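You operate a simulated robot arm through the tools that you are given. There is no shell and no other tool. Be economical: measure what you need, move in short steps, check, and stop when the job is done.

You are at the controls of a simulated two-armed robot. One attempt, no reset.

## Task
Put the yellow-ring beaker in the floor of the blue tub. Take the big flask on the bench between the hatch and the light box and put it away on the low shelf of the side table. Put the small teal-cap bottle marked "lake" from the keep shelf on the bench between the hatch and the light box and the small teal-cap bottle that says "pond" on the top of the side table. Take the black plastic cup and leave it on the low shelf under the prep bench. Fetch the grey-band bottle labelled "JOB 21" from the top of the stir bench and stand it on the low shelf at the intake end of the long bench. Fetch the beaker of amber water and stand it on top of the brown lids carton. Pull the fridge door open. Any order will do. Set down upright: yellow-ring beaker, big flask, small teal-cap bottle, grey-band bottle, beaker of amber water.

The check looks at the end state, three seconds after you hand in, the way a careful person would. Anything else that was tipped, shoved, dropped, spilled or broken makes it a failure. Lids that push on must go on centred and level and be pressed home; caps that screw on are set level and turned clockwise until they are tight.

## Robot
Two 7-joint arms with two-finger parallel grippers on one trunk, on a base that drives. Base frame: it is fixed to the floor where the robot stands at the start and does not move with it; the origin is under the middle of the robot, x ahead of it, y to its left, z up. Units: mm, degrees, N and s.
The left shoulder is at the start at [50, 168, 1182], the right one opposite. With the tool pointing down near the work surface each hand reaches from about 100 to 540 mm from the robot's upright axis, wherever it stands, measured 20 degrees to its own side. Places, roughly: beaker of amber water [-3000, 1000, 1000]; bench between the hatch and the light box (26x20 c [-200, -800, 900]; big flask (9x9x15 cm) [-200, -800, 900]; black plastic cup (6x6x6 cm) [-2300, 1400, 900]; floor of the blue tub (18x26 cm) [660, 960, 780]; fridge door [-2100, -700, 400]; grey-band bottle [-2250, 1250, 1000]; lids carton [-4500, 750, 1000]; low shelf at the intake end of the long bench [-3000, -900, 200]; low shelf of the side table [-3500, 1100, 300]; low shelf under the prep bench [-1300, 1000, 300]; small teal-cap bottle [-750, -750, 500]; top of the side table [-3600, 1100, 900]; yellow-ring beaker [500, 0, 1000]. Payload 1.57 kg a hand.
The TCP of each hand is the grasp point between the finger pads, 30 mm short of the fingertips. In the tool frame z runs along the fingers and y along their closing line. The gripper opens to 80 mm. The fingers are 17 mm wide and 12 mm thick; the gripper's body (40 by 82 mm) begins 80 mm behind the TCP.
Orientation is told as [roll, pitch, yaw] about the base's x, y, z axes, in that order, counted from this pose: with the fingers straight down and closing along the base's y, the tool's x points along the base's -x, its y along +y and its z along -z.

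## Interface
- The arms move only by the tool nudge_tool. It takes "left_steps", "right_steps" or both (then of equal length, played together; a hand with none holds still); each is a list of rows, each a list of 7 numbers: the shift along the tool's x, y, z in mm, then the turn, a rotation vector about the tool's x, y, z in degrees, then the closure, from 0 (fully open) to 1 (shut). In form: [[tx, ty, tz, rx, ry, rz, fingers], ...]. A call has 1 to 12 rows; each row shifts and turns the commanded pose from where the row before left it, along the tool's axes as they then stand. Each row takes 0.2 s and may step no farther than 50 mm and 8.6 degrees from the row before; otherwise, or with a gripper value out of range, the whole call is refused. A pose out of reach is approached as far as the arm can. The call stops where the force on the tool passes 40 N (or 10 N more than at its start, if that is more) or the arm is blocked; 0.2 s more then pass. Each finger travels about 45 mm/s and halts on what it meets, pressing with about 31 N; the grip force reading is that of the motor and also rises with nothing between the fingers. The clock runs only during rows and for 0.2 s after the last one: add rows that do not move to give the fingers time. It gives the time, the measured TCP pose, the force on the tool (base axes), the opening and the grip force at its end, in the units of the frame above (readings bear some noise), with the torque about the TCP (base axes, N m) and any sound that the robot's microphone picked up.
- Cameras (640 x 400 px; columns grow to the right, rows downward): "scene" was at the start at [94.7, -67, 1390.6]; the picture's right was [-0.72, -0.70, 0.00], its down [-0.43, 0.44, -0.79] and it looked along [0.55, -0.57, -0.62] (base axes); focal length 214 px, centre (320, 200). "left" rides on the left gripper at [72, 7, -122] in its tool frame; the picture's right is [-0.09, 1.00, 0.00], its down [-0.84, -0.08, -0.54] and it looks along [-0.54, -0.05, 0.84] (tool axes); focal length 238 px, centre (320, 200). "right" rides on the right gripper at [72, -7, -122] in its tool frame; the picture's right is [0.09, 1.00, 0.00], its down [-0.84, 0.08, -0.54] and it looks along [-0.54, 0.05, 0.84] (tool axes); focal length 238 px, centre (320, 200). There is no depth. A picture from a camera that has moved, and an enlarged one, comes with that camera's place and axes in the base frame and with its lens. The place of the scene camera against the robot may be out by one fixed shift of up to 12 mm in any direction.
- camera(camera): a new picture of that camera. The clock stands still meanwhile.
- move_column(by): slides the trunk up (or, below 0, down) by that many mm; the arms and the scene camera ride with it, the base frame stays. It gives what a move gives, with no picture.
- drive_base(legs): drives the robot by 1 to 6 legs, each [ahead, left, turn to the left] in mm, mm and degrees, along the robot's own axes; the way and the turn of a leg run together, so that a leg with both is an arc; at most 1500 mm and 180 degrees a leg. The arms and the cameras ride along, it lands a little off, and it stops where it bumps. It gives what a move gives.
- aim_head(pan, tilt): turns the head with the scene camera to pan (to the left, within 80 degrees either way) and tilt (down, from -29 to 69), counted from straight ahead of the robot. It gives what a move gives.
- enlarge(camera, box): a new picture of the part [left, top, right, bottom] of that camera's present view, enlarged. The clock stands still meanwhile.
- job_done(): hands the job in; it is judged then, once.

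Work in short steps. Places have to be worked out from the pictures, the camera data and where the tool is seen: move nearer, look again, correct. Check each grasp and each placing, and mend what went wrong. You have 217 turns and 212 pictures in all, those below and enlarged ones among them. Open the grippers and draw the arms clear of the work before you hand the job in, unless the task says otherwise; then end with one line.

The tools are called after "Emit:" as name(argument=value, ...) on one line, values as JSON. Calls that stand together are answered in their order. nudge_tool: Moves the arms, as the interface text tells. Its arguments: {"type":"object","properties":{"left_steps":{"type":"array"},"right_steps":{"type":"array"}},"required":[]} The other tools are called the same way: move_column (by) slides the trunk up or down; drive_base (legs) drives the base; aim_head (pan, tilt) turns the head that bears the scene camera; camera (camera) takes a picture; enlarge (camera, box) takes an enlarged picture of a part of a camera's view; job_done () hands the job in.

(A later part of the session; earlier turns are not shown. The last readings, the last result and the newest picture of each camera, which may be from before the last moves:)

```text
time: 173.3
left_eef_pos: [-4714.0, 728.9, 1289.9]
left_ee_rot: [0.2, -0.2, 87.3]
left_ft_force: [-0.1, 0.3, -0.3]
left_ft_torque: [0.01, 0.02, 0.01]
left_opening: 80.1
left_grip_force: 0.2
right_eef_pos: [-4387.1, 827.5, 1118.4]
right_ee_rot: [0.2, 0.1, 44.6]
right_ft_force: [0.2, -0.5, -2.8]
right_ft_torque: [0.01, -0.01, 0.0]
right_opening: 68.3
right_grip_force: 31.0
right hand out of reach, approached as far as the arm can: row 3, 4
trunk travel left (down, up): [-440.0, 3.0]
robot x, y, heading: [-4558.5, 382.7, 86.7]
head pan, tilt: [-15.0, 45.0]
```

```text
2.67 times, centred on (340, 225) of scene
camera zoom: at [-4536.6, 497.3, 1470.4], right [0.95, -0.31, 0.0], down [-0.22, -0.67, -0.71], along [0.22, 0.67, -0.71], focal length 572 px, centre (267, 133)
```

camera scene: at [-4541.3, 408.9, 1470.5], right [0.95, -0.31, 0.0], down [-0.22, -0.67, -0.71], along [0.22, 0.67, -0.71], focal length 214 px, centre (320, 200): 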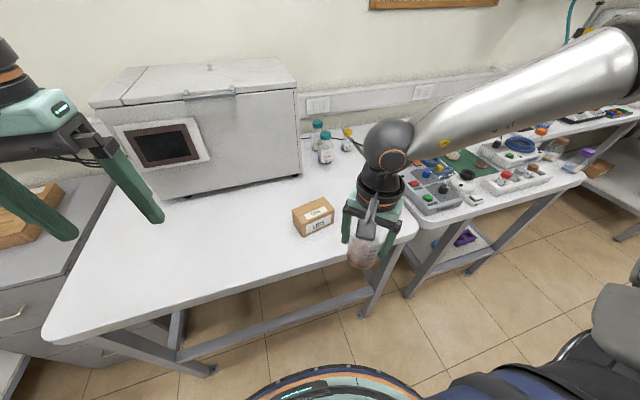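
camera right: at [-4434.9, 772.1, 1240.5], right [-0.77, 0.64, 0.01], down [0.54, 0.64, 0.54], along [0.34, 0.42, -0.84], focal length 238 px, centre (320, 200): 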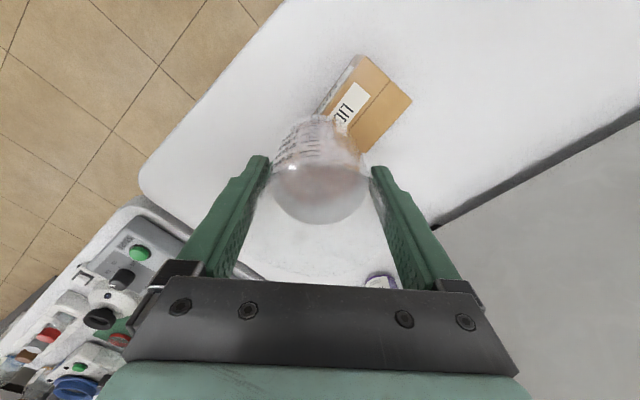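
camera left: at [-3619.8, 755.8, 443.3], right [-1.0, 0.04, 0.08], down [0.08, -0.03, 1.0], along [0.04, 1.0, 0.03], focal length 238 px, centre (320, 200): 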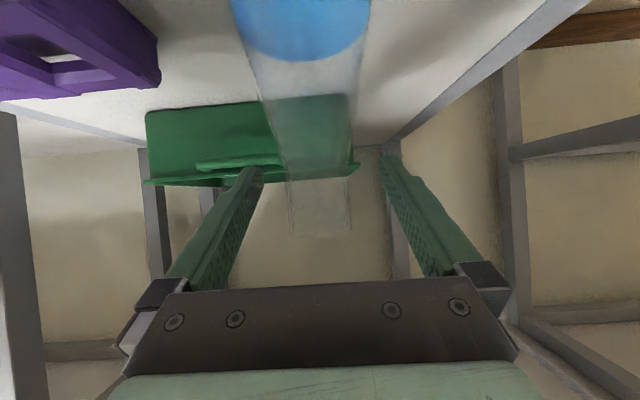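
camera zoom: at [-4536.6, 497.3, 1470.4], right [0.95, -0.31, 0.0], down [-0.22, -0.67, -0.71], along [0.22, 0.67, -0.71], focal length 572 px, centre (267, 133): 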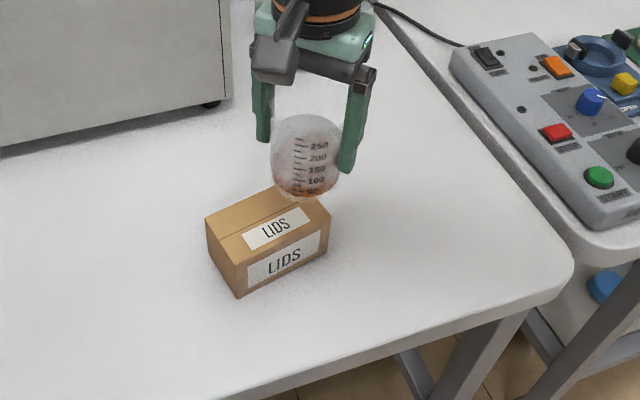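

I'm at the reach limit, so I'll shift the base 34 mm left and 25 ahead, then lower with the column.

Emit:
drive_base(legs=[[25, 34, 0]])

Emit:
move_column(by=-60)

Emit:
camera(camera="right")

Emit:
enlarge(camera="scene", box=[240, 150, 440, 300])

```text
time: 174.2
left_eef_pos: [-4745.2, 756.9, 1290.6]
left_ee_rot: [0.2, -0.1, 87.4]
left_ft_force: [0.2, 0.5, 0.3]
left_ft_torque: [-0.05, 0.01, -0.02]
left_opening: 79.9
left_grip_force: 0.0
right_eef_pos: [-4420.4, 853.7, 1116.5]
right_ee_rot: [0.3, 0.1, 44.7]
right_ft_force: [-0.3, 0.2, -2.3]
right_ft_torque: [0.01, 0.01, 0.01]
right_opening: 68.2
right_grip_force: 30.9
trunk travel left (down, up): [-440.0, 3.0]
robot x, y, heading: [-4590.6, 411.8, 86.6]
head pan, tilt: [-15.0, 45.0]
```

```text
time: 175.2
left_eef_pos: [-4745.5, 755.1, 1229.8]
left_ee_rot: [0.2, -0.1, 87.3]
left_ft_force: [-0.6, -0.6, -0.4]
left_ft_torque: [-0.01, -0.01, -0.01]
left_opening: 80.2
left_grip_force: 0.0
right_eef_pos: [-4420.7, 854.4, 1058.0]
right_ee_rot: [0.4, 0.1, 44.8]
right_ft_force: [1.2, 0.4, -3.1]
right_ft_torque: [0.0, -0.01, 0.01]
right_opening: 68.3
right_grip_force: 31.2
trunk travel left (down, up): [-380.0, 63.0]
robot x, y, heading: [-4588.5, 411.8, 87.0]
head pan, tilt: [-15.0, 45.0]
```

```text
130 pictures are left
camera right: at [-4466.9, 798.0, 1180.8], right [-0.77, 0.64, 0.01], down [0.54, 0.64, 0.54], along [0.34, 0.42, -0.84], focal length 238 px, centre (320, 200)
```

right: 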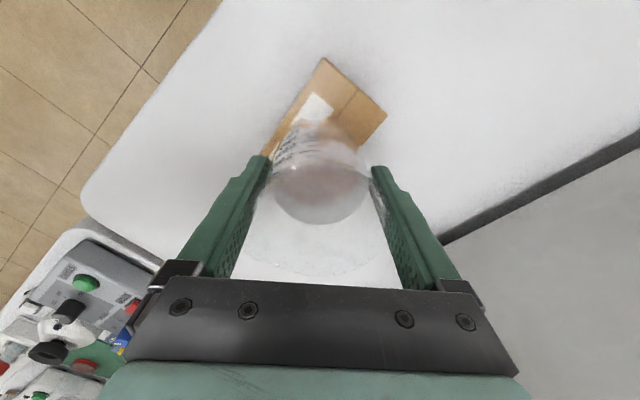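

```text
2.67 times, centred on (340, 225) of scene
camera zoom: at [-4568.4, 523.4, 1410.5], right [0.95, -0.31, 0.0], down [-0.22, -0.67, -0.71], along [0.22, 0.67, -0.71], focal length 572 px, centre (267, 133)
```

zoom: 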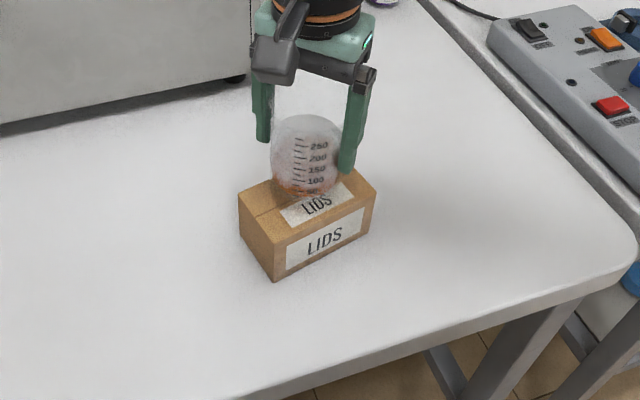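

Beaker is centred over the carton and its bottom looks just above the top. Lowering in 4 mm steps while watching force.

Emit:
nudge_tool(right_steps=[[0, 0, 4, 0, 0, 0, 0.35], [0, 0, 0, 0, 0, 0, 0.35]])

Emit:
nudge_tool(right_steps=[[0, 0, 4, 0, 0, 0, 0.35], [0, 0, 0, 0, 0, 0, 0.35]])

Emit:
enlarge(camera="scene", box=[300, 170, 400, 260])

```text
time: 175.8
left_eef_pos: [-4744.6, 754.3, 1229.4]
left_ee_rot: [0.3, -0.2, 87.4]
left_ft_force: [-1.4, 0.6, 0.4]
left_ft_torque: [0.01, 0.03, 0.0]
left_opening: 80.2
left_grip_force: 0.0
right_eef_pos: [-4420.4, 853.0, 1053.9]
right_ee_rot: [0.4, 0.2, 44.7]
right_ft_force: [-0.5, -0.4, -2.2]
right_ft_torque: [-0.02, -0.01, -0.02]
right_opening: 68.3
right_grip_force: 30.7
trunk travel left (down, up): [-380.0, 63.0]
robot x, y, heading: [-4588.5, 412.0, 87.1]
head pan, tilt: [-15.0, 45.0]
```

```text
time: 176.4
left_eef_pos: [-4745.5, 754.3, 1230.1]
left_ee_rot: [0.3, 0.0, 87.4]
left_ft_force: [0.2, -0.1, 0.3]
left_ft_torque: [0.01, -0.01, 0.01]
left_opening: 80.0
left_grip_force: 0.2
right_eef_pos: [-4419.4, 853.5, 1049.7]
right_ee_rot: [0.5, 0.1, 44.7]
right_ft_force: [0.3, 0.3, -2.8]
right_ft_torque: [-0.02, 0.03, 0.02]
right_opening: 68.6
right_grip_force: 31.4
trunk travel left (down, up): [-380.0, 63.0]
robot x, y, heading: [-4595.2, 406.2, 86.8]
head pan, tilt: [-15.0, 45.0]
```

```text
4.44 times, centred on (350, 215) of scene
camera zoom: at [-4568.4, 523.6, 1410.4], right [0.95, -0.31, 0.0], down [-0.22, -0.67, -0.71], along [0.22, 0.67, -0.71], focal length 953 px, centre (187, 133)
```

zoom: 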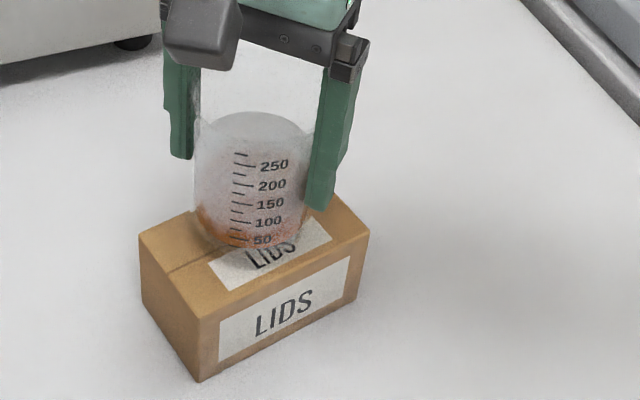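

Still clear. I'm shifting 8 mm toward the back and continuing down.

Emit:
nudge_tool(right_steps=[[-5, 5, 4, 0, 0, 0, 0.35], [0, 0, 4, 0, 0, 0, 0.35], [0, 0, 0, 0, 0, 0, 0.35]])

Emit:
nudge_tool(right_steps=[[0, 0, 3, 0, 0, 0, 0.35], [0, 0, 0, 0, 0, 0, 0.35]])

Emit:
enlarge(camera="scene", box=[300, 170, 400, 260])

```text
time: 177.2
left_eef_pos: [-4744.4, 756.0, 1229.8]
left_ee_rot: [0.4, -0.1, 87.5]
left_ft_force: [-0.1, -1.1, -0.1]
left_ft_torque: [-0.02, -0.02, 0.0]
left_opening: 80.2
left_grip_force: 0.1
right_eef_pos: [-4415.8, 856.5, 1042.0]
right_ee_rot: [0.5, 0.0, 44.8]
right_ft_force: [0.6, 0.2, -2.4]
right_ft_torque: [-0.02, 0.01, 0.0]
right_opening: 68.4
right_grip_force: 31.1
right hand out of reach, approached as far as the arm can: row 1
trunk travel left (down, up): [-380.0, 63.0]
robot x, y, heading: [-4591.6, 410.5, 87.0]
head pan, tilt: [-15.0, 45.0]
```

```text
time: 177.8
left_eef_pos: [-4744.5, 754.5, 1228.7]
left_ee_rot: [0.2, -0.1, 87.4]
left_ft_force: [0.0, -0.3, -0.8]
left_ft_torque: [-0.01, 0.01, 0.0]
left_opening: 80.0
left_grip_force: 0.1
right_eef_pos: [-4414.7, 855.9, 1038.9]
right_ee_rot: [0.5, 0.1, 44.7]
right_ft_force: [-0.6, 0.7, -2.7]
right_ft_torque: [-0.03, 0.01, 0.01]
right_opening: 68.5
right_grip_force: 31.0
trunk travel left (down, up): [-380.0, 63.0]
robot x, y, heading: [-4592.3, 407.6, 86.8]
head pan, tilt: [-15.0, 45.0]
```

```text
4.44 times, centred on (350, 215) of scene
camera zoom: at [-4568.4, 523.6, 1410.4], right [0.95, -0.31, 0.0], down [-0.22, -0.67, -0.71], along [0.22, 0.67, -0.71], focal length 953 px, centre (187, 133)
```

zoom: 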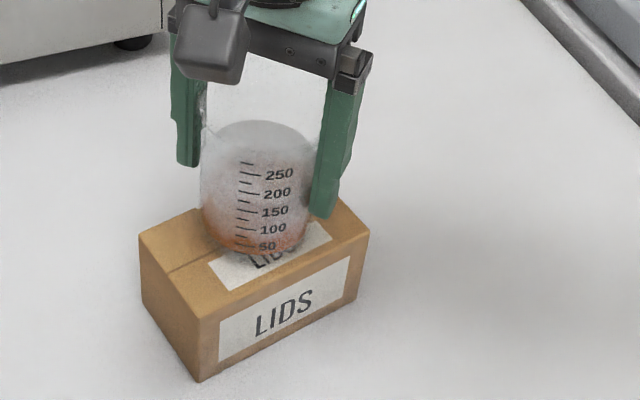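

Nearly down. Lowering with the column, 5 mm at a time.

Emit:
move_column(by=-5)

Emit:
move_column(by=-4)

```text
time: 178.4
left_eef_pos: [-4744.7, 754.5, 1226.1]
left_ee_rot: [0.1, -0.3, 87.2]
left_ft_force: [-0.2, 0.6, 0.0]
left_ft_torque: [-0.05, -0.01, -0.02]
left_opening: 80.2
left_grip_force: 0.0
right_eef_pos: [-4415.0, 855.8, 1036.5]
right_ee_rot: [0.7, 0.0, 44.7]
right_ft_force: [3.4, -1.8, 13.1]
right_ft_torque: [-0.49, -0.45, -0.01]
right_opening: 68.3
right_grip_force: 31.1
trunk travel left (down, up): [-375.0, 68.0]
robot x, y, heading: [-4593.0, 412.6, 86.8]
head pan, tilt: [-15.0, 45.0]
```

```text
time: 178.9
left_eef_pos: [-4744.9, 753.4, 1221.3]
left_ee_rot: [0.2, -0.2, 87.4]
left_ft_force: [-0.1, 0.4, -0.3]
left_ft_torque: [0.01, 0.02, 0.04]
left_opening: 79.9
left_grip_force: 0.0
right_eef_pos: [-4415.5, 855.5, 1031.7]
right_ee_rot: [0.7, 0.1, 44.7]
right_ft_force: [2.1, 0.3, 19.7]
right_ft_torque: [-0.42, -0.58, 0.14]
right_opening: 67.6
right_grip_force: 31.0
trunk travel left (down, up): [-371.0, 72.0]
robot x, y, heading: [-4595.4, 409.0, 87.2]
head pan, tilt: [-15.0, 45.0]
```

In contact. Relieving 4 mm and opening slowly.

Emit:
move_column(by=4)

Emit:
nudge_tool(right_steps=[[0, 0, 0, 0, 0, 0, 0.14], [0, 0, 0, 0, 0, 0, 0.1], [0, 0, 0, 0, 0, 0, 0.05], [0, 0, 0, 0, 0, 0, 0], [0, 0, 0, 0, 0, 0, 0]])

Emit:
enlarge(camera="scene", box=[300, 170, 400, 260])

Emit:
camera(camera="right")

```text
time: 179.4
left_eef_pos: [-4745.5, 754.8, 1224.8]
left_ee_rot: [0.3, -0.1, 87.4]
left_ft_force: [1.5, -0.6, 0.6]
left_ft_torque: [0.02, 0.02, 0.04]
left_opening: 80.1
left_grip_force: 0.1
right_eef_pos: [-4416.4, 854.9, 1032.1]
right_ee_rot: [0.2, 0.2, 44.8]
right_ft_force: [-0.6, -0.6, -0.7]
right_ft_torque: [-0.02, 0.02, 0.01]
right_opening: 67.4
right_grip_force: 30.6
trunk travel left (down, up): [-375.0, 68.0]
robot x, y, heading: [-4588.6, 409.9, 86.7]
head pan, tilt: [-15.0, 45.0]
```

```text
time: 180.7
left_eef_pos: [-4744.2, 755.2, 1224.8]
left_ee_rot: [0.3, -0.1, 87.4]
left_ft_force: [-0.1, -0.4, 0.0]
left_ft_torque: [0.0, -0.02, 0.0]
left_opening: 80.0
left_grip_force: 0.1
right_eef_pos: [-4414.8, 856.2, 1033.8]
right_ee_rot: [0.5, 0.1, 44.8]
right_ft_force: [0.0, 0.5, -0.4]
right_ft_torque: [0.01, 0.02, 0.0]
right_opening: 80.0
right_grip_force: 0.1
trunk travel left (down, up): [-375.0, 68.0]
robot x, y, heading: [-4590.2, 410.3, 86.8]
head pan, tilt: [-15.0, 45.0]
```

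```text
4.44 times, centred on (350, 215) of scene
camera zoom: at [-4568.4, 523.4, 1405.5], right [0.95, -0.31, 0.0], down [-0.22, -0.67, -0.71], along [0.22, 0.67, -0.71], focal length 953 px, centre (187, 133)
```

zoom: 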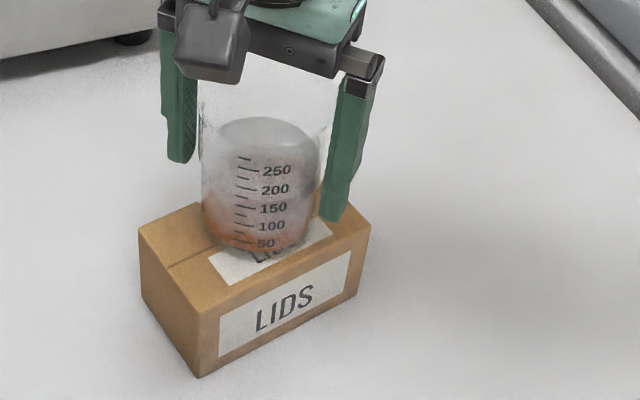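

```text
125 pictures are left
camera right: at [-4461.7, 800.0, 1157.6], right [-0.77, 0.64, 0.01], down [0.55, 0.64, 0.54], along [0.34, 0.42, -0.84], focal length 238 px, centre (320, 200)
```

right: 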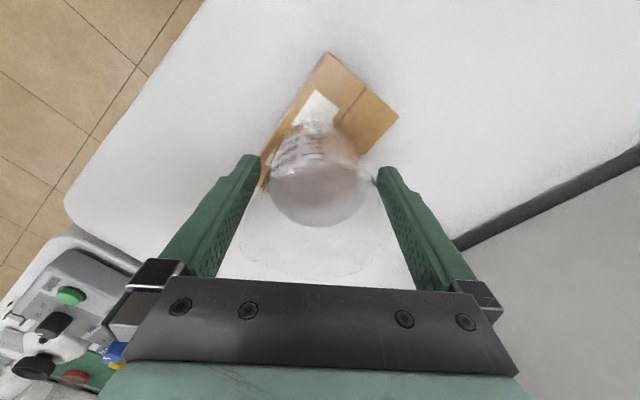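

Beaker stands centred and free. I'm rising straight up with the column, then backing away.

Emit:
move_column(by=65)

Emit:
nudge_tool(right_steps=[[0, 0, -40, 0, 0, 0, 0], [0, 0, -30, 0, 0, 0, 0], [0, 0, 0, 0, 0, 0, 0]])

Emit:
drive_base(legs=[[-320, 0, 0]])

Emit:
camera(camera="scene")

```text
time: 181.7
left_eef_pos: [-4744.7, 755.2, 1291.0]
left_ee_rot: [0.3, -0.1, 87.3]
left_ft_force: [0.1, 0.1, 0.0]
left_ft_torque: [-0.01, 0.01, 0.04]
left_opening: 80.1
left_grip_force: 0.0
right_eef_pos: [-4415.5, 855.7, 1099.7]
right_ee_rot: [0.5, 0.2, 44.7]
right_ft_force: [0.4, 0.6, -0.3]
right_ft_torque: [0.0, 0.02, -0.01]
right_opening: 79.9
right_grip_force: 0.0
trunk travel left (down, up): [-440.0, 3.0]
robot x, y, heading: [-4592.5, 409.3, 86.7]
head pan, tilt: [-15.0, 45.0]
```

```text
time: 182.5
left_eef_pos: [-4744.3, 755.0, 1289.5]
left_ee_rot: [0.3, -0.1, 87.5]
left_ft_force: [-0.7, 0.3, -0.4]
left_ft_torque: [-0.03, 0.02, 0.0]
left_opening: 79.9
left_grip_force: 0.0
right_eef_pos: [-4416.6, 855.2, 1168.7]
right_ee_rot: [0.5, 0.1, 44.6]
right_ft_force: [0.1, -0.1, 0.5]
right_ft_torque: [0.01, 0.0, -0.01]
right_opening: 80.1
right_grip_force: 0.1
trunk travel left (down, up): [-440.0, 3.0]
robot x, y, heading: [-4593.8, 410.8, 86.8]
head pan, tilt: [-15.0, 45.0]
```

```text
time: 184.6
left_eef_pos: [-4765.1, 433.4, 1289.8]
left_ee_rot: [0.3, -0.1, 88.0]
left_ft_force: [-0.2, -0.7, -0.3]
left_ft_torque: [0.01, -0.01, -0.01]
left_opening: 80.0
left_grip_force: 0.1
right_eef_pos: [-4435.6, 537.7, 1168.3]
right_ee_rot: [0.6, 0.1, 45.2]
right_ft_force: [0.8, -0.3, 0.1]
right_ft_torque: [0.06, 0.04, 0.0]
right_opening: 79.9
right_grip_force: 0.0
trunk travel left (down, up): [-440.0, 3.0]
robot x, y, heading: [-4608.3, 90.9, 87.6]
head pan, tilt: [-15.0, 45.0]
```

```text
124 pictures are left
camera scene: at [-4585.4, 203.8, 1470.5], right [0.95, -0.3, 0.0], down [-0.21, -0.67, -0.71], along [0.21, 0.67, -0.71], focal length 214 px, centre (320, 200)
```

scene: 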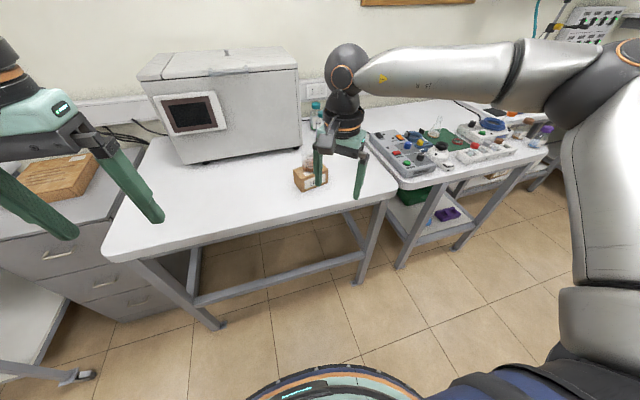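

Amber beaker done. I'll slide sideways along the corridor to the stir bench for the JOB 21 bottle and black cup.

Emit:
drive_base(legs=[[-50, -1000, 2], [0, -1050, 0]])

Emit:
aim_head(pan=-15, tilt=35)

Emit:
camera(camera="scene")

```text
time: 202.9
left_eef_pos: [-2721.5, 372.1, 1290.7]
left_ee_rot: [0.3, -0.1, 89.9]
left_ft_force: [-0.5, 0.7, -1.0]
left_ft_torque: [0.02, -0.02, -0.01]
left_opening: 80.1
left_grip_force: 0.1
right_eef_pos: [-2397.6, 487.8, 1167.6]
right_ee_rot: [0.6, 0.1, 47.1]
right_ft_force: [0.3, 0.0, 0.8]
right_ft_torque: [-0.02, -0.01, 0.02]
right_opening: 80.0
right_grip_force: 0.0
trunk travel left (down, up): [-440.0, 3.0]
robot x, y, heading: [-2553.9, 34.7, 89.5]
head pan, tilt: [-15.0, 45.0]
```

```text
time: 203.6
left_eef_pos: [-2721.1, 373.2, 1289.4]
left_ee_rot: [0.2, 0.0, 89.7]
left_ft_force: [0.2, -0.2, -0.4]
left_ft_torque: [-0.03, -0.01, -0.01]
left_opening: 79.8
left_grip_force: 0.2
right_eef_pos: [-2396.8, 487.3, 1169.8]
right_ee_rot: [0.4, 0.0, 47.1]
right_ft_force: [0.2, 1.0, 0.1]
right_ft_torque: [0.01, -0.01, -0.01]
right_opening: 80.0
right_grip_force: 0.0
trunk travel left (down, up): [-440.0, 3.0]
robot x, y, heading: [-2553.8, 35.8, 89.3]
head pan, tilt: [-15.0, 35.0]
```

```text
123 pictures are left
camera scene: at [-2533.3, 156.1, 1485.2], right [0.96, -0.27, 0.0], down [-0.15, -0.55, -0.82], along [0.22, 0.79, -0.57], focal length 214 px, centre (320, 200)
```

scene: 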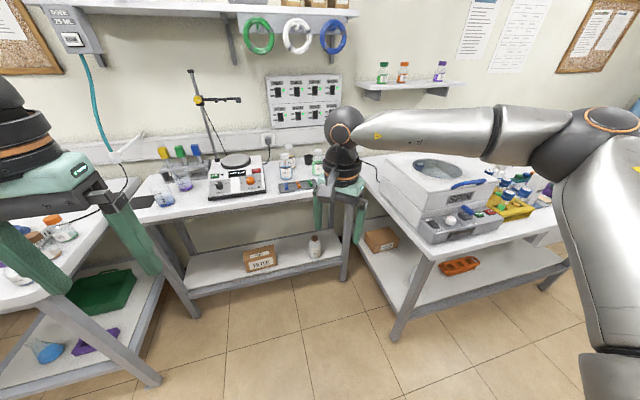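

Zooming on the bottles at the right end of the stir bench.

Emit:
enlarge(camera="scene", box=[260, 130, 420, 230])

```text
4.00 times, centred on (340, 180) of scene
camera zoom: at [-2533.3, 156.1, 1485.2], right [0.96, -0.27, 0.0], down [-0.15, -0.55, -0.82], along [0.22, 0.79, -0.57], focal length 858 px, centre (240, 280)
```

zoom: 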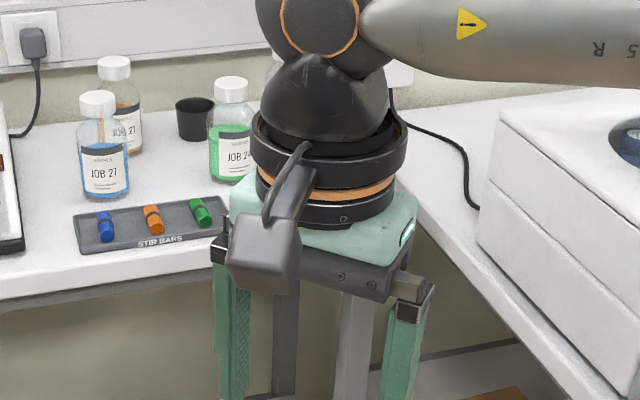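

Bottles near the back right and the black cup at ~(-2266, 1386). I need to get closer: retract and re-square the right hand, and drive in.

Emit:
nudge_tool(right_steps=[[0, 0, 0, 0, 0, -8.5, 0], [0, 0, 0, 0, 0, -8.5, 0], [0, 0, 0, 0, 0, -8.5, 0], [0, 0, 0, 0, 0, -8.5, 0], [0, 0, 0, 0, 0, -8.5, 0], [45, 0, -5, 0, 0, 0, 0], [45, 0, -5, 0, 0, 0, 0], [45, 0, -5, 0, 0, 0, 0], [45, 0, -5, 0, 0, 0, 0], [0, 0, 0, 0, 0, 0, 0]])

Emit:
drive_base(legs=[[600, 130, 0]])

Emit:
aim_head(pan=-20, tilt=40)

Emit:
camera(camera="scene")

```text
time: 205.8
left_eef_pos: [-2721.1, 373.5, 1289.9]
left_ee_rot: [0.2, -0.1, 89.8]
left_ft_force: [0.3, -0.4, 0.0]
left_ft_torque: [-0.05, 0.0, -0.02]
left_opening: 79.9
left_grip_force: 0.1
right_eef_pos: [-2396.7, 307.3, 1187.2]
right_ee_rot: [0.5, -0.2, 89.6]
right_ft_force: [-0.8, -0.2, -1.2]
right_ft_torque: [-0.04, -0.01, 0.01]
right_opening: 79.8
right_grip_force: 0.0
trunk travel left (down, up): [-440.0, 3.0]
robot x, y, heading: [-2552.4, 36.5, 89.4]
head pan, tilt: [-15.0, 35.0]
```

```text
time: 209.3
left_eef_pos: [-2846.6, 989.4, 1290.7]
left_ee_rot: [0.2, -0.2, 89.8]
left_ft_force: [-0.3, -0.3, 0.1]
left_ft_torque: [-0.01, -0.04, -0.01]
left_opening: 80.0
left_grip_force: 0.0
right_eef_pos: [-2521.2, 922.7, 1187.7]
right_ee_rot: [0.4, -0.3, 89.6]
right_ft_force: [0.2, -0.2, -0.5]
right_ft_torque: [-0.02, -0.01, 0.01]
right_opening: 79.8
right_grip_force: 0.0
trunk travel left (down, up): [-440.0, 3.0]
robot x, y, heading: [-2678.3, 648.9, 89.5]
head pan, tilt: [-15.0, 35.0]
```

```text
time: 210.0
left_eef_pos: [-2846.1, 988.6, 1289.1]
left_ee_rot: [0.2, -0.2, 89.7]
left_ft_force: [-0.2, 0.0, 0.3]
left_ft_torque: [0.0, -0.01, -0.01]
left_opening: 80.2
left_grip_force: 0.0
right_eef_pos: [-2520.8, 923.1, 1188.0]
right_ee_rot: [0.5, -0.3, 89.7]
right_ft_force: [-0.1, -0.1, 0.4]
right_ft_torque: [0.0, 0.02, 0.01]
right_opening: 80.0
right_grip_force: 0.1
trunk travel left (down, up): [-440.0, 3.0]
robot x, y, heading: [-2677.5, 651.4, 89.6]
head pan, tilt: [-20.0, 40.0]
```

```text
121 pictures are left
camera scene: at [-2651.7, 766.2, 1477.8], right [0.94, -0.35, 0.0], down [-0.23, -0.6, -0.77], along [0.27, 0.72, -0.64], focal length 214 px, centre (320, 200)
```

scene: 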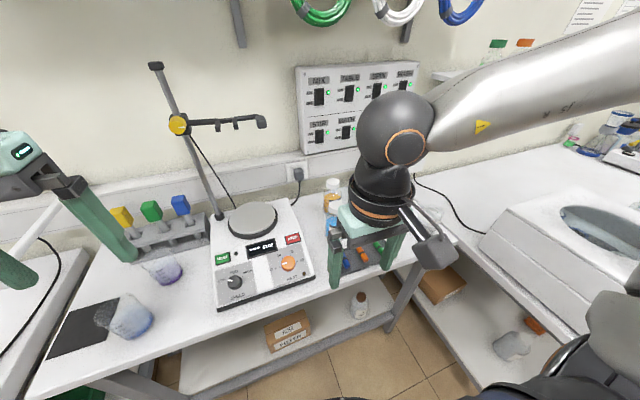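

The right hand hides the bottles, so I'll use its own camera.

Emit:
camera(camera="right")

```text
120 pictures are left
camera right: at [-2514.1, 850.0, 1310.6], right [-1.0, -0.09, 0.01], down [-0.07, 0.83, 0.55], along [-0.05, 0.54, -0.84], focal length 238 px, centre (320, 200)
```

right: 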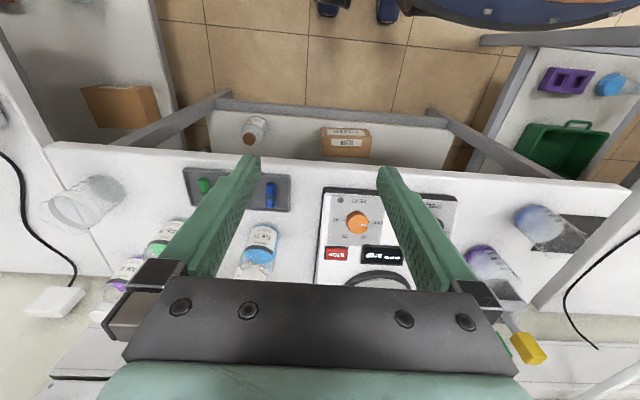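

I'll shift right 230 mm so the bottles are centred in the right camera and clear of the rod stand.

Emit:
drive_base(legs=[[0, -240, 0]])

Emit:
camera(camera="right")

Emit:
aim_head(pan=0, tilt=40)

Emit:
camera(camera="scene")

```text
time: 212.7
left_eef_pos: [-2600.0, 986.5, 1290.1]
left_ee_rot: [0.2, -0.1, 89.5]
left_ft_force: [0.6, 0.0, 0.4]
left_ft_torque: [0.01, 0.02, -0.03]
left_opening: 80.0
left_grip_force: 0.1
right_eef_pos: [-2274.9, 918.5, 1187.6]
right_ee_rot: [0.5, -0.3, 89.3]
right_ft_force: [0.2, -0.4, 0.6]
right_ft_torque: [-0.01, 0.02, 0.0]
right_opening: 80.2
right_grip_force: 0.1
trunk travel left (down, up): [-440.0, 3.0]
robot x, y, heading: [-2431.4, 650.0, 88.7]
head pan, tilt: [-20.0, 40.0]
```

```text
119 pictures are left
camera right: at [-2269.1, 845.6, 1310.6], right [-1.0, -0.08, 0.01], down [-0.06, 0.83, 0.55], along [-0.05, 0.54, -0.84], focal length 238 px, centre (320, 200)
```

right: 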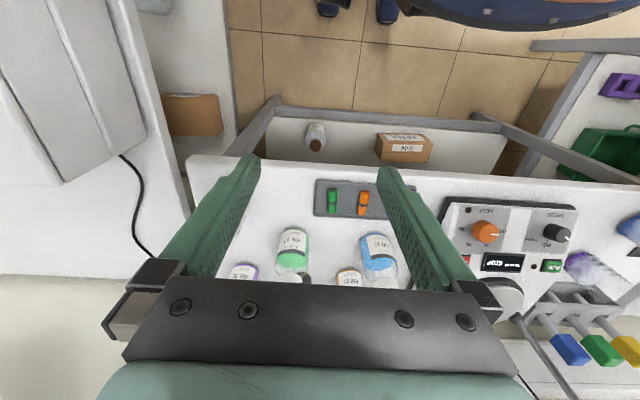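

```text
time: 213.6
left_eef_pos: [-2601.0, 985.5, 1289.9]
left_ee_rot: [0.3, 0.0, 89.6]
left_ft_force: [-0.6, 0.0, 0.3]
left_ft_torque: [-0.01, 0.02, 0.01]
left_opening: 79.8
left_grip_force: 0.1
right_eef_pos: [-2276.4, 918.1, 1188.6]
right_ee_rot: [0.5, -0.2, 89.3]
right_ft_force: [-0.3, 0.0, -0.8]
right_ft_torque: [-0.04, 0.02, 0.01]
right_opening: 79.7
right_grip_force: 0.0
trunk travel left (down, up): [-440.0, 3.0]
robot x, y, heading: [-2434.8, 646.7, 89.2]
head pan, tilt: [0.0, 40.0]
```

```text
118 pictures are left
camera scene: at [-2436.3, 768.2, 1477.7], right [1.0, -0.02, 0.0], down [-0.01, -0.64, -0.77], along [0.01, 0.77, -0.64], focal length 214 px, centre (320, 200)
```

scene: 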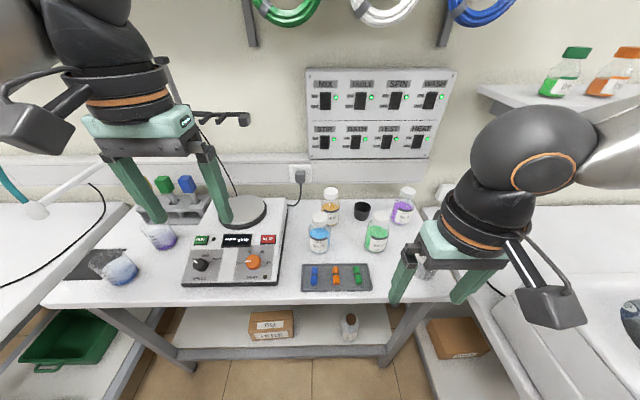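

Good view: four bottles and the black cup. Zooming to read the labels.

Emit:
enlarge(camera="scene", box=[290, 170, 430, 270])

```text
4.00 times, centred on (360, 220) of scene
camera zoom: at [-2436.3, 768.2, 1477.7], right [1.0, -0.02, 0.0], down [-0.01, -0.64, -0.77], along [0.01, 0.77, -0.64], focal length 858 px, centre (160, 120)
```

zoom: 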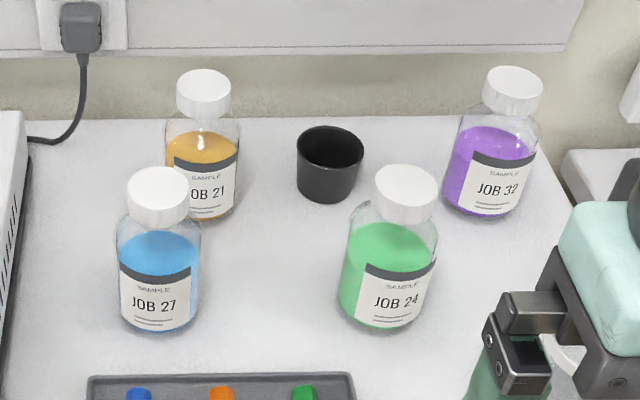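

JOB 21 is the amber bottle at about (-2387, 1350), behind JOB 27; the cup is near (-2261, 1370). I'll approach JOB 21 with the right hand through the gap, so I reposition to heading ~110°.

Emit:
drive_base(legs=[[86, -103, 0], [0, 0, 21]])

Emit:
nudge_tool(right_steps=[[-45, 0, 0, 0, 0, 0, 0], [-45, 0, 0, 0, 0, 0, 0], [-45, 0, 0, 0, 0, 0, 0], [0, 0, 0, 0, -8, 0, 0], [0, 0, 0, 0, -8, 0, 0], [0, 0, 0, 0, -8, 0, 0], [0, 0, 0, 0, -8, 0, 0], [0, 0, 0, 0, -8, 0, 0], [0, 0, 0, 0, 0, 0, 0]])

Emit:
camera(camera="right")

Emit:
camera(camera="scene")

```text
time: 216.2
left_eef_pos: [-2604.2, 991.1, 1290.0]
left_ee_rot: [0.2, -0.1, 109.7]
left_ft_force: [0.4, 0.3, 0.5]
left_ft_torque: [-0.01, 0.05, 0.03]
left_opening: 80.1
left_grip_force: 0.1
right_eef_pos: [-2275.5, 1038.8, 1187.3]
right_ee_rot: [0.5, -0.3, 109.3]
right_ft_force: [-0.1, -0.3, -1.2]
right_ft_torque: [0.0, 0.02, -0.03]
right_opening: 80.1
right_grip_force: 0.1
trunk travel left (down, up): [-440.0, 3.0]
robot x, y, heading: [-2330.8, 730.3, 109.0]
head pan, tilt: [0.0, 40.0]
```

```text
time: 218.2
left_eef_pos: [-2604.0, 991.3, 1290.1]
left_ee_rot: [0.2, -0.1, 109.7]
left_ft_force: [-0.7, 0.3, -0.1]
left_ft_torque: [-0.03, 0.0, -0.04]
left_opening: 80.2
left_grip_force: 0.0
right_eef_pos: [-2320.1, 1166.0, 1188.6]
right_ee_rot: [0.6, -40.3, 109.0]
right_ft_force: [0.1, -0.5, 0.7]
right_ft_torque: [0.02, -0.01, 0.0]
right_opening: 79.7
right_grip_force: 0.1
trunk travel left (down, up): [-440.0, 3.0]
robot x, y, heading: [-2331.0, 731.4, 109.0]
head pan, tilt: [0.0, 40.0]
```

```text
116 pictures are left
camera right: at [-2269.6, 1042.4, 1236.0], right [-0.92, -0.4, -0.05], down [-0.16, 0.25, 0.96], along [-0.37, 0.88, -0.29], focal length 238 px, centre (320, 200)
```

right: 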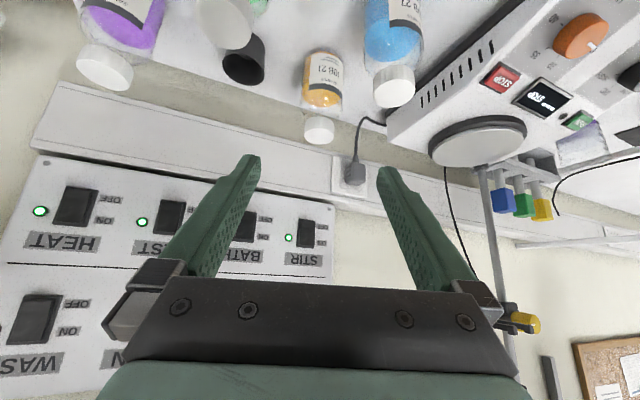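

```text
115 pictures are left
camera scene: at [-2376.7, 845.1, 1477.7], right [0.94, 0.33, 0.0], down [0.21, -0.61, -0.77], along [-0.25, 0.72, -0.64], focal length 214 px, centre (320, 200)
```

scene: 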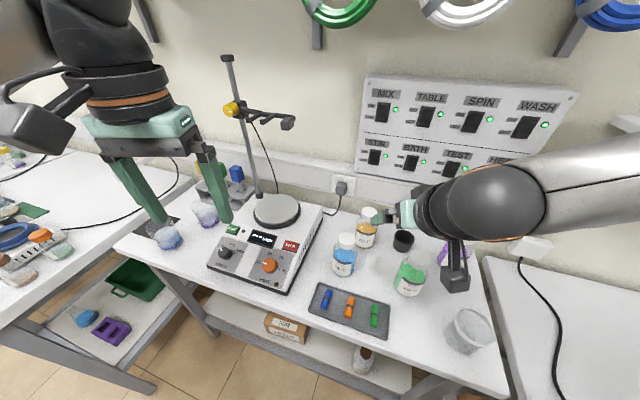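

JOB 21's cap is on the finger centreline at (-2388, 1346). I'll lower the column 90 for reach and advance partway.

Emit:
move_column(by=-90)

Emit:
nudge_tool(right_steps=[[-19, 1, 37, 0, 0, 0, 0], [-19, 1, 37, 0, 0, 0, 0], [-19, 1, 37, 0, 0, 0, 0], [0, 0, 0, 0, 0, 0, 0]])

Emit:
camera(camera="right")

Emit:
camera(camera="scene")

```text
time: 219.5
left_eef_pos: [-2603.6, 991.3, 1199.8]
left_ee_rot: [0.2, -0.1, 109.6]
left_ft_force: [-0.3, -0.2, 0.1]
left_ft_torque: [0.03, 0.05, -0.04]
left_opening: 80.0
left_grip_force: 0.1
right_eef_pos: [-2320.9, 1166.0, 1098.9]
right_ee_rot: [0.5, -40.4, 109.1]
right_ft_force: [-0.8, 0.0, 0.8]
right_ft_torque: [-0.02, 0.01, 0.0]
right_opening: 79.7
right_grip_force: 0.2
trunk travel left (down, up): [-350.0, 93.0]
robot x, y, heading: [-2327.5, 732.5, 109.1]
head pan, tilt: [0.0, 40.0]
```

```text
time: 220.5
left_eef_pos: [-2602.6, 990.7, 1199.4]
left_ee_rot: [0.2, -0.1, 109.6]
left_ft_force: [0.6, -0.1, -0.6]
left_ft_torque: [0.0, 0.01, -0.01]
left_opening: 80.0
left_grip_force: 0.1
right_eef_pos: [-2360.3, 1272.3, 1053.0]
right_ee_rot: [0.7, -40.4, 109.0]
right_ft_force: [0.0, 0.0, 0.9]
right_ft_torque: [0.01, -0.02, 0.02]
right_opening: 80.1
right_grip_force: 0.1
trunk travel left (down, up): [-350.0, 93.0]
robot x, y, heading: [-2330.9, 733.0, 108.9]
head pan, tilt: [0.0, 40.0]
```

```text
114 pictures are left
camera right: at [-2310.5, 1148.5, 1100.0], right [-0.92, -0.4, -0.05], down [-0.16, 0.25, 0.96], along [-0.37, 0.88, -0.29], focal length 238 px, centre (320, 200)
```

right: 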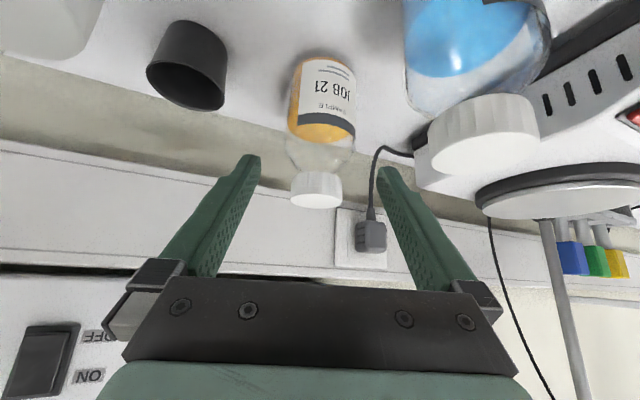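

```text
113 pictures are left
camera scene: at [-2376.5, 844.5, 1387.8], right [0.94, 0.33, 0.0], down [0.21, -0.61, -0.77], along [-0.25, 0.72, -0.64], focal length 214 px, centre (320, 200)
```

scene: 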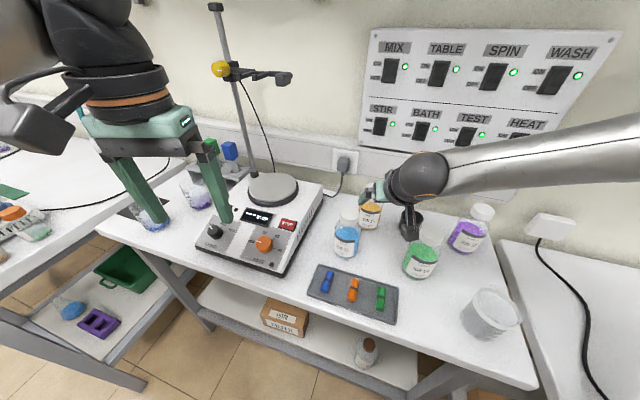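

Triangulated cap centre is (-2382, 1328, 1031). Advancing the rest.

Emit:
nudge_tool(right_steps=[[-16, -1, 29, 0, 0, 0, 0], [-16, 0, 29, 0, 0, 0, 0], [0, 0, 0, 0, 0, 0, 0]])

Emit:
camera(camera="right")

Emit:
enlarge(camera="scene", box=[310, 150, 450, 270])

```text
time: 221.3
left_eef_pos: [-2603.5, 991.6, 1199.8]
left_ee_rot: [0.2, -0.2, 109.6]
left_ft_force: [0.3, 0.1, 0.1]
left_ft_torque: [0.04, 0.01, 0.01]
left_opening: 80.0
left_grip_force: 0.1
right_eef_pos: [-2375.1, 1331.3, 1030.5]
right_ee_rot: [0.7, -40.4, 109.0]
right_ft_force: [-0.5, -0.8, -0.8]
right_ft_torque: [0.0, 0.01, 0.03]
right_opening: 79.9
right_grip_force: 0.2
right hand out of reach, approached as far as the arm can: row 2
trunk travel left (down, up): [-350.0, 93.0]
robot x, y, heading: [-2330.3, 733.8, 109.0]
head pan, tilt: [0.0, 40.0]
```

```text
112 pictures are left
camera right: at [-2325.1, 1207.9, 1078.3], right [-0.92, -0.4, -0.05], down [-0.16, 0.25, 0.96], along [-0.37, 0.88, -0.29], focal length 238 px, centre (320, 200)
```

right: 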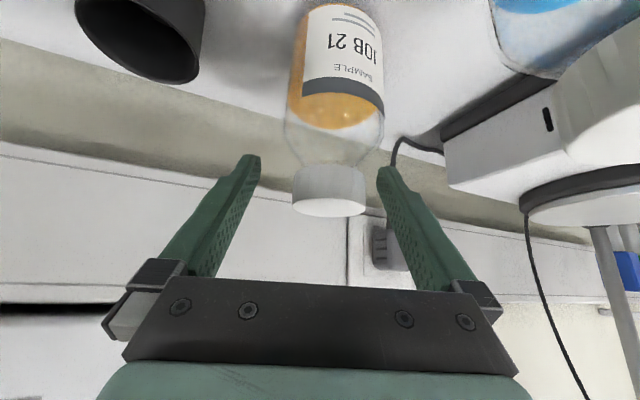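

```text
3.33 times, centred on (380, 210) of scene
camera zoom: at [-2376.7, 844.9, 1387.7], right [0.94, 0.33, 0.0], down [0.21, -0.61, -0.77], along [-0.25, 0.72, -0.64], focal length 715 px, centre (120, 167)
```

zoom: 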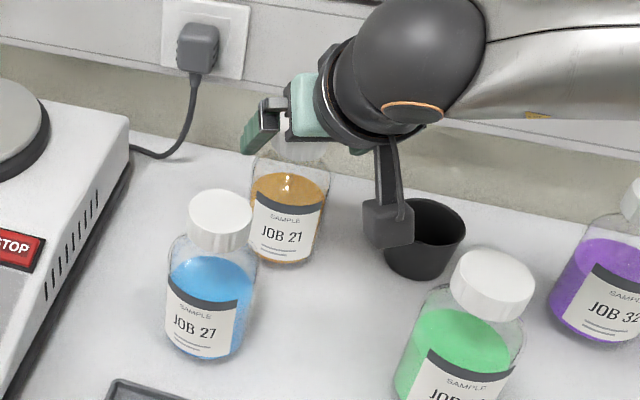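

TCP is at the cap with a 5 mm lateral offset. Correcting and closing.

Emit:
nudge_tool(right_steps=[[0, 5, 0, 0, 0, 0, 0], [0, 0, 0, 0, 0, 0, 0], [0, 0, 0, 0, 0, 0, 0.7], [0, 0, 0, 0, 0, 0, 0.7], [0, 0, 0, 0, 0, 0, 0.7], [0, 0, 0, 0, 0, 0, 0.7], [0, 0, 0, 0, 0, 0, 0.7]])

Emit:
camera(camera="right")

```text
time: 222.9
left_eef_pos: [-2603.8, 990.6, 1200.5]
left_ee_rot: [0.3, -0.2, 109.6]
left_ft_force: [0.0, 0.5, -0.4]
left_ft_torque: [0.0, 0.01, -0.03]
left_opening: 79.9
left_grip_force: 0.1
right_eef_pos: [-2377.4, 1329.4, 1034.0]
right_ee_rot: [0.8, -40.7, 109.0]
right_ft_force: [-2.1, 3.3, 14.6]
right_ft_torque: [0.13, 0.17, 0.05]
right_opening: 43.3
right_grip_force: 31.3
right hand out of reach, approached as far as the arm can: row 1
trunk travel left (down, up): [-350.0, 93.0]
robot x, y, heading: [-2330.6, 733.5, 109.0]
head pan, tilt: [0.0, 40.0]
heard: snap
```

```text
110 pictures are left
camera right: at [-2326.5, 1204.6, 1080.6], right [-0.92, -0.4, -0.05], down [-0.16, 0.24, 0.96], along [-0.37, 0.88, -0.28], focal length 238 px, centre (320, 200)
```

right: 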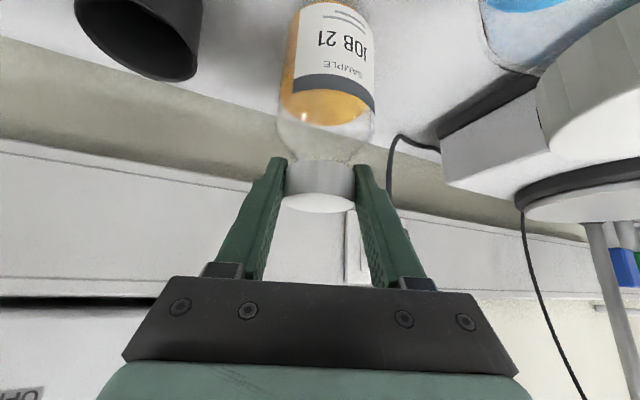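

A snap was heard. I'll inspect the cap and bottle closely.

Emit:
enlarge(camera="right", box=[230, 0, 410, 230])

Emit:
enlarge(camera="scene", box=[330, 170, 420, 240])

```text
1.74 times, centred on (320, 115) of right
camera zoom: at [-2326.5, 1204.6, 1080.6], right [-0.92, -0.4, -0.05], down [-0.16, 0.24, 0.96], along [-0.37, 0.88, -0.28], focal length 414 px, centre (320, 348)
```

zoom: 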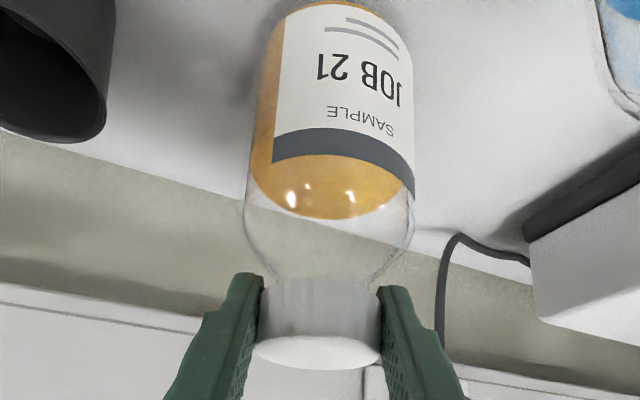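

```text
5.71 times, centred on (375, 205) of scene
camera zoom: at [-2376.8, 843.7, 1388.0], right [0.94, 0.33, 0.0], down [0.21, -0.61, -0.77], along [-0.25, 0.72, -0.64], focal length 1226 px, centre (6, 171)
```

zoom: 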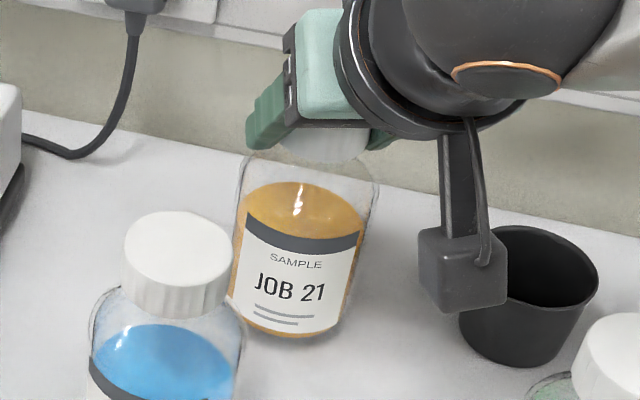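

No visible damage. I'll lift 12 mm with the column and see whether the bottle comes along.

Emit:
move_column(by=12)

Emit:
enlarge(camera="right", box=[230, 0, 410, 230])

Emit:
enlarge(camera="scene", box=[330, 170, 420, 240])

```text
time: 223.5
left_eef_pos: [-2602.4, 991.1, 1212.0]
left_ee_rot: [0.2, -0.1, 109.6]
left_ft_force: [0.6, -0.2, 0.5]
left_ft_torque: [0.01, 0.01, -0.01]
left_opening: 80.1
left_grip_force: 0.0
right_eef_pos: [-2375.5, 1327.4, 1041.6]
right_ee_rot: [0.6, -40.0, 108.9]
right_ft_force: [0.1, 0.0, 0.0]
right_ft_torque: [0.03, -0.01, 0.04]
right_opening: 42.6
right_grip_force: 31.3
trunk travel left (down, up): [-362.0, 81.0]
robot x, y, heading: [-2332.3, 730.0, 109.3]
head pan, tilt: [0.0, 40.0]
```

```text
1.74 times, centred on (320, 115) of right
camera zoom: at [-2325.4, 1204.1, 1088.9], right [-0.92, -0.4, -0.05], down [-0.16, 0.25, 0.95], along [-0.37, 0.88, -0.3], focal length 414 px, centre (320, 348)
```

zoom: 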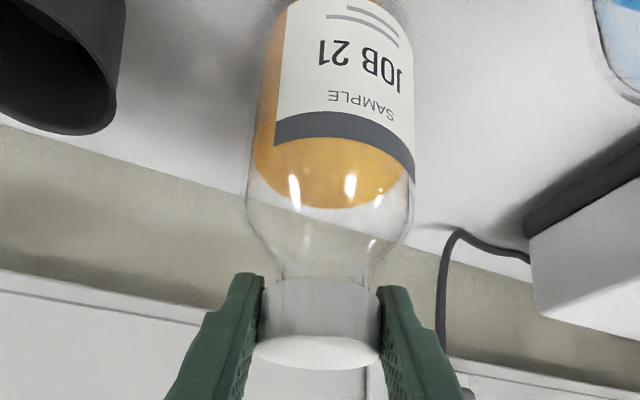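

```text
5.71 times, centred on (375, 205) of scene
camera zoom: at [-2376.8, 845.0, 1399.6], right [0.94, 0.33, 0.0], down [0.21, -0.61, -0.77], along [-0.25, 0.72, -0.64], focal length 1226 px, centre (6, 171)
```

zoom: 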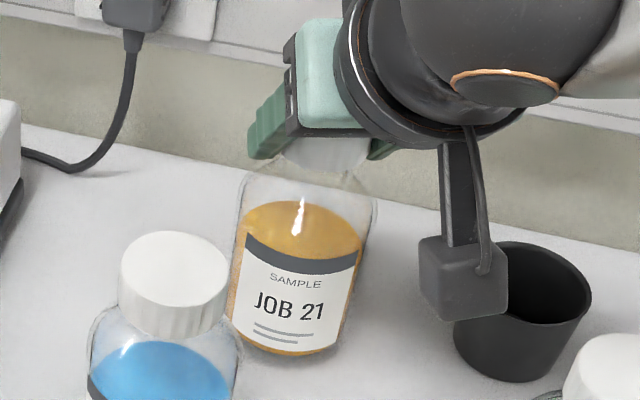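

The lid came off the neck: the bottle stayed while my hand rose. It's a push-on lid, so I'll lower it back straight and press it home, watching force and sound.

Emit:
move_column(by=-12)

Emit:
enlarge(camera="right", box=[230, 0, 410, 230])

```text
time: 224.1
left_eef_pos: [-2602.4, 990.1, 1200.4]
left_ee_rot: [0.2, -0.1, 109.6]
left_ft_force: [0.6, 0.0, 0.2]
left_ft_torque: [0.0, -0.03, -0.01]
left_opening: 79.9
left_grip_force: 0.0
right_eef_pos: [-2377.7, 1328.1, 1033.8]
right_ee_rot: [0.8, -40.7, 109.0]
right_ft_force: [2.5, -0.8, 13.8]
right_ft_torque: [0.32, -0.09, 0.01]
right_opening: 42.9
right_grip_force: 31.1
trunk travel left (down, up): [-350.0, 93.0]
robot x, y, heading: [-2330.0, 733.2, 109.0]
head pan, tilt: [0.0, 40.0]
```

```text
1.74 times, centred on (320, 115) of right
camera zoom: at [-2325.7, 1204.4, 1081.0], right [-0.92, -0.4, -0.05], down [-0.16, 0.24, 0.96], along [-0.37, 0.89, -0.28], focal length 414 px, centre (320, 348)
```

zoom: 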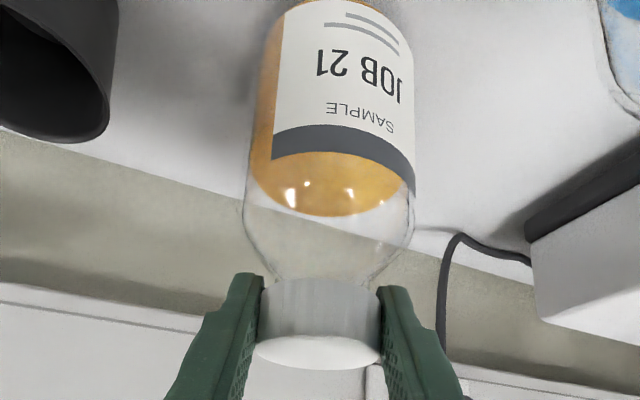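

Pressing further in small increments.

Emit:
move_column(by=-4)

Emit:
move_column(by=-4)

Emit:
enlarge(camera="right", box=[230, 0, 410, 230])

```text
time: 224.6
left_eef_pos: [-2601.5, 988.9, 1196.9]
left_ee_rot: [0.1, -0.2, 109.8]
left_ft_force: [0.6, -0.1, 0.5]
left_ft_torque: [0.02, -0.02, -0.01]
left_opening: 80.1
left_grip_force: 0.0
right_eef_pos: [-2377.4, 1328.2, 1034.4]
right_ee_rot: [0.7, -41.2, 108.9]
right_ft_force: [6.5, -1.0, 29.5]
right_ft_torque: [0.53, -0.25, -0.09]
right_opening: 43.2
right_grip_force: 31.0
trunk travel left (down, up): [-346.0, 97.0]
robot x, y, heading: [-2332.0, 733.2, 109.1]
head pan, tilt: [0.0, 40.0]
```

```text
time: 225.1
left_eef_pos: [-2602.6, 992.0, 1191.3]
left_ee_rot: [0.1, -0.1, 109.6]
left_ft_force: [-1.2, 0.3, -0.6]
left_ft_torque: [-0.02, 0.0, 0.0]
left_opening: 80.0
left_grip_force: 0.0
right_eef_pos: [-2378.1, 1331.4, 1033.3]
right_ee_rot: [0.9, -41.8, 108.9]
right_ft_force: [1.5, -0.6, 10.7]
right_ft_torque: [0.28, 0.04, -0.03]
right_opening: 43.0
right_grip_force: 30.7
trunk travel left (down, up): [-343.0, 100.0]
robot x, y, heading: [-2332.5, 728.9, 109.1]
head pan, tilt: [0.0, 40.0]
stopped: the force on the tool passed its limit at 42 N (the readings are from after the stop); the commanded pose is now the measured one
```

```text
1.74 times, centred on (320, 115) of right
camera zoom: at [-2327.1, 1207.3, 1078.3], right [-0.92, -0.4, -0.05], down [-0.15, 0.23, 0.96], along [-0.37, 0.89, -0.27], focal length 414 px, centre (320, 348)
```

zoom: 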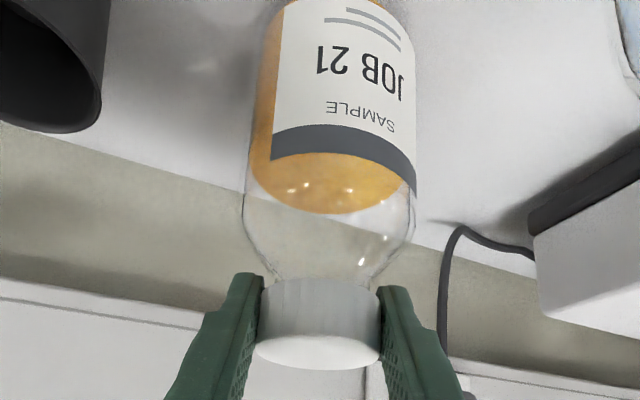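

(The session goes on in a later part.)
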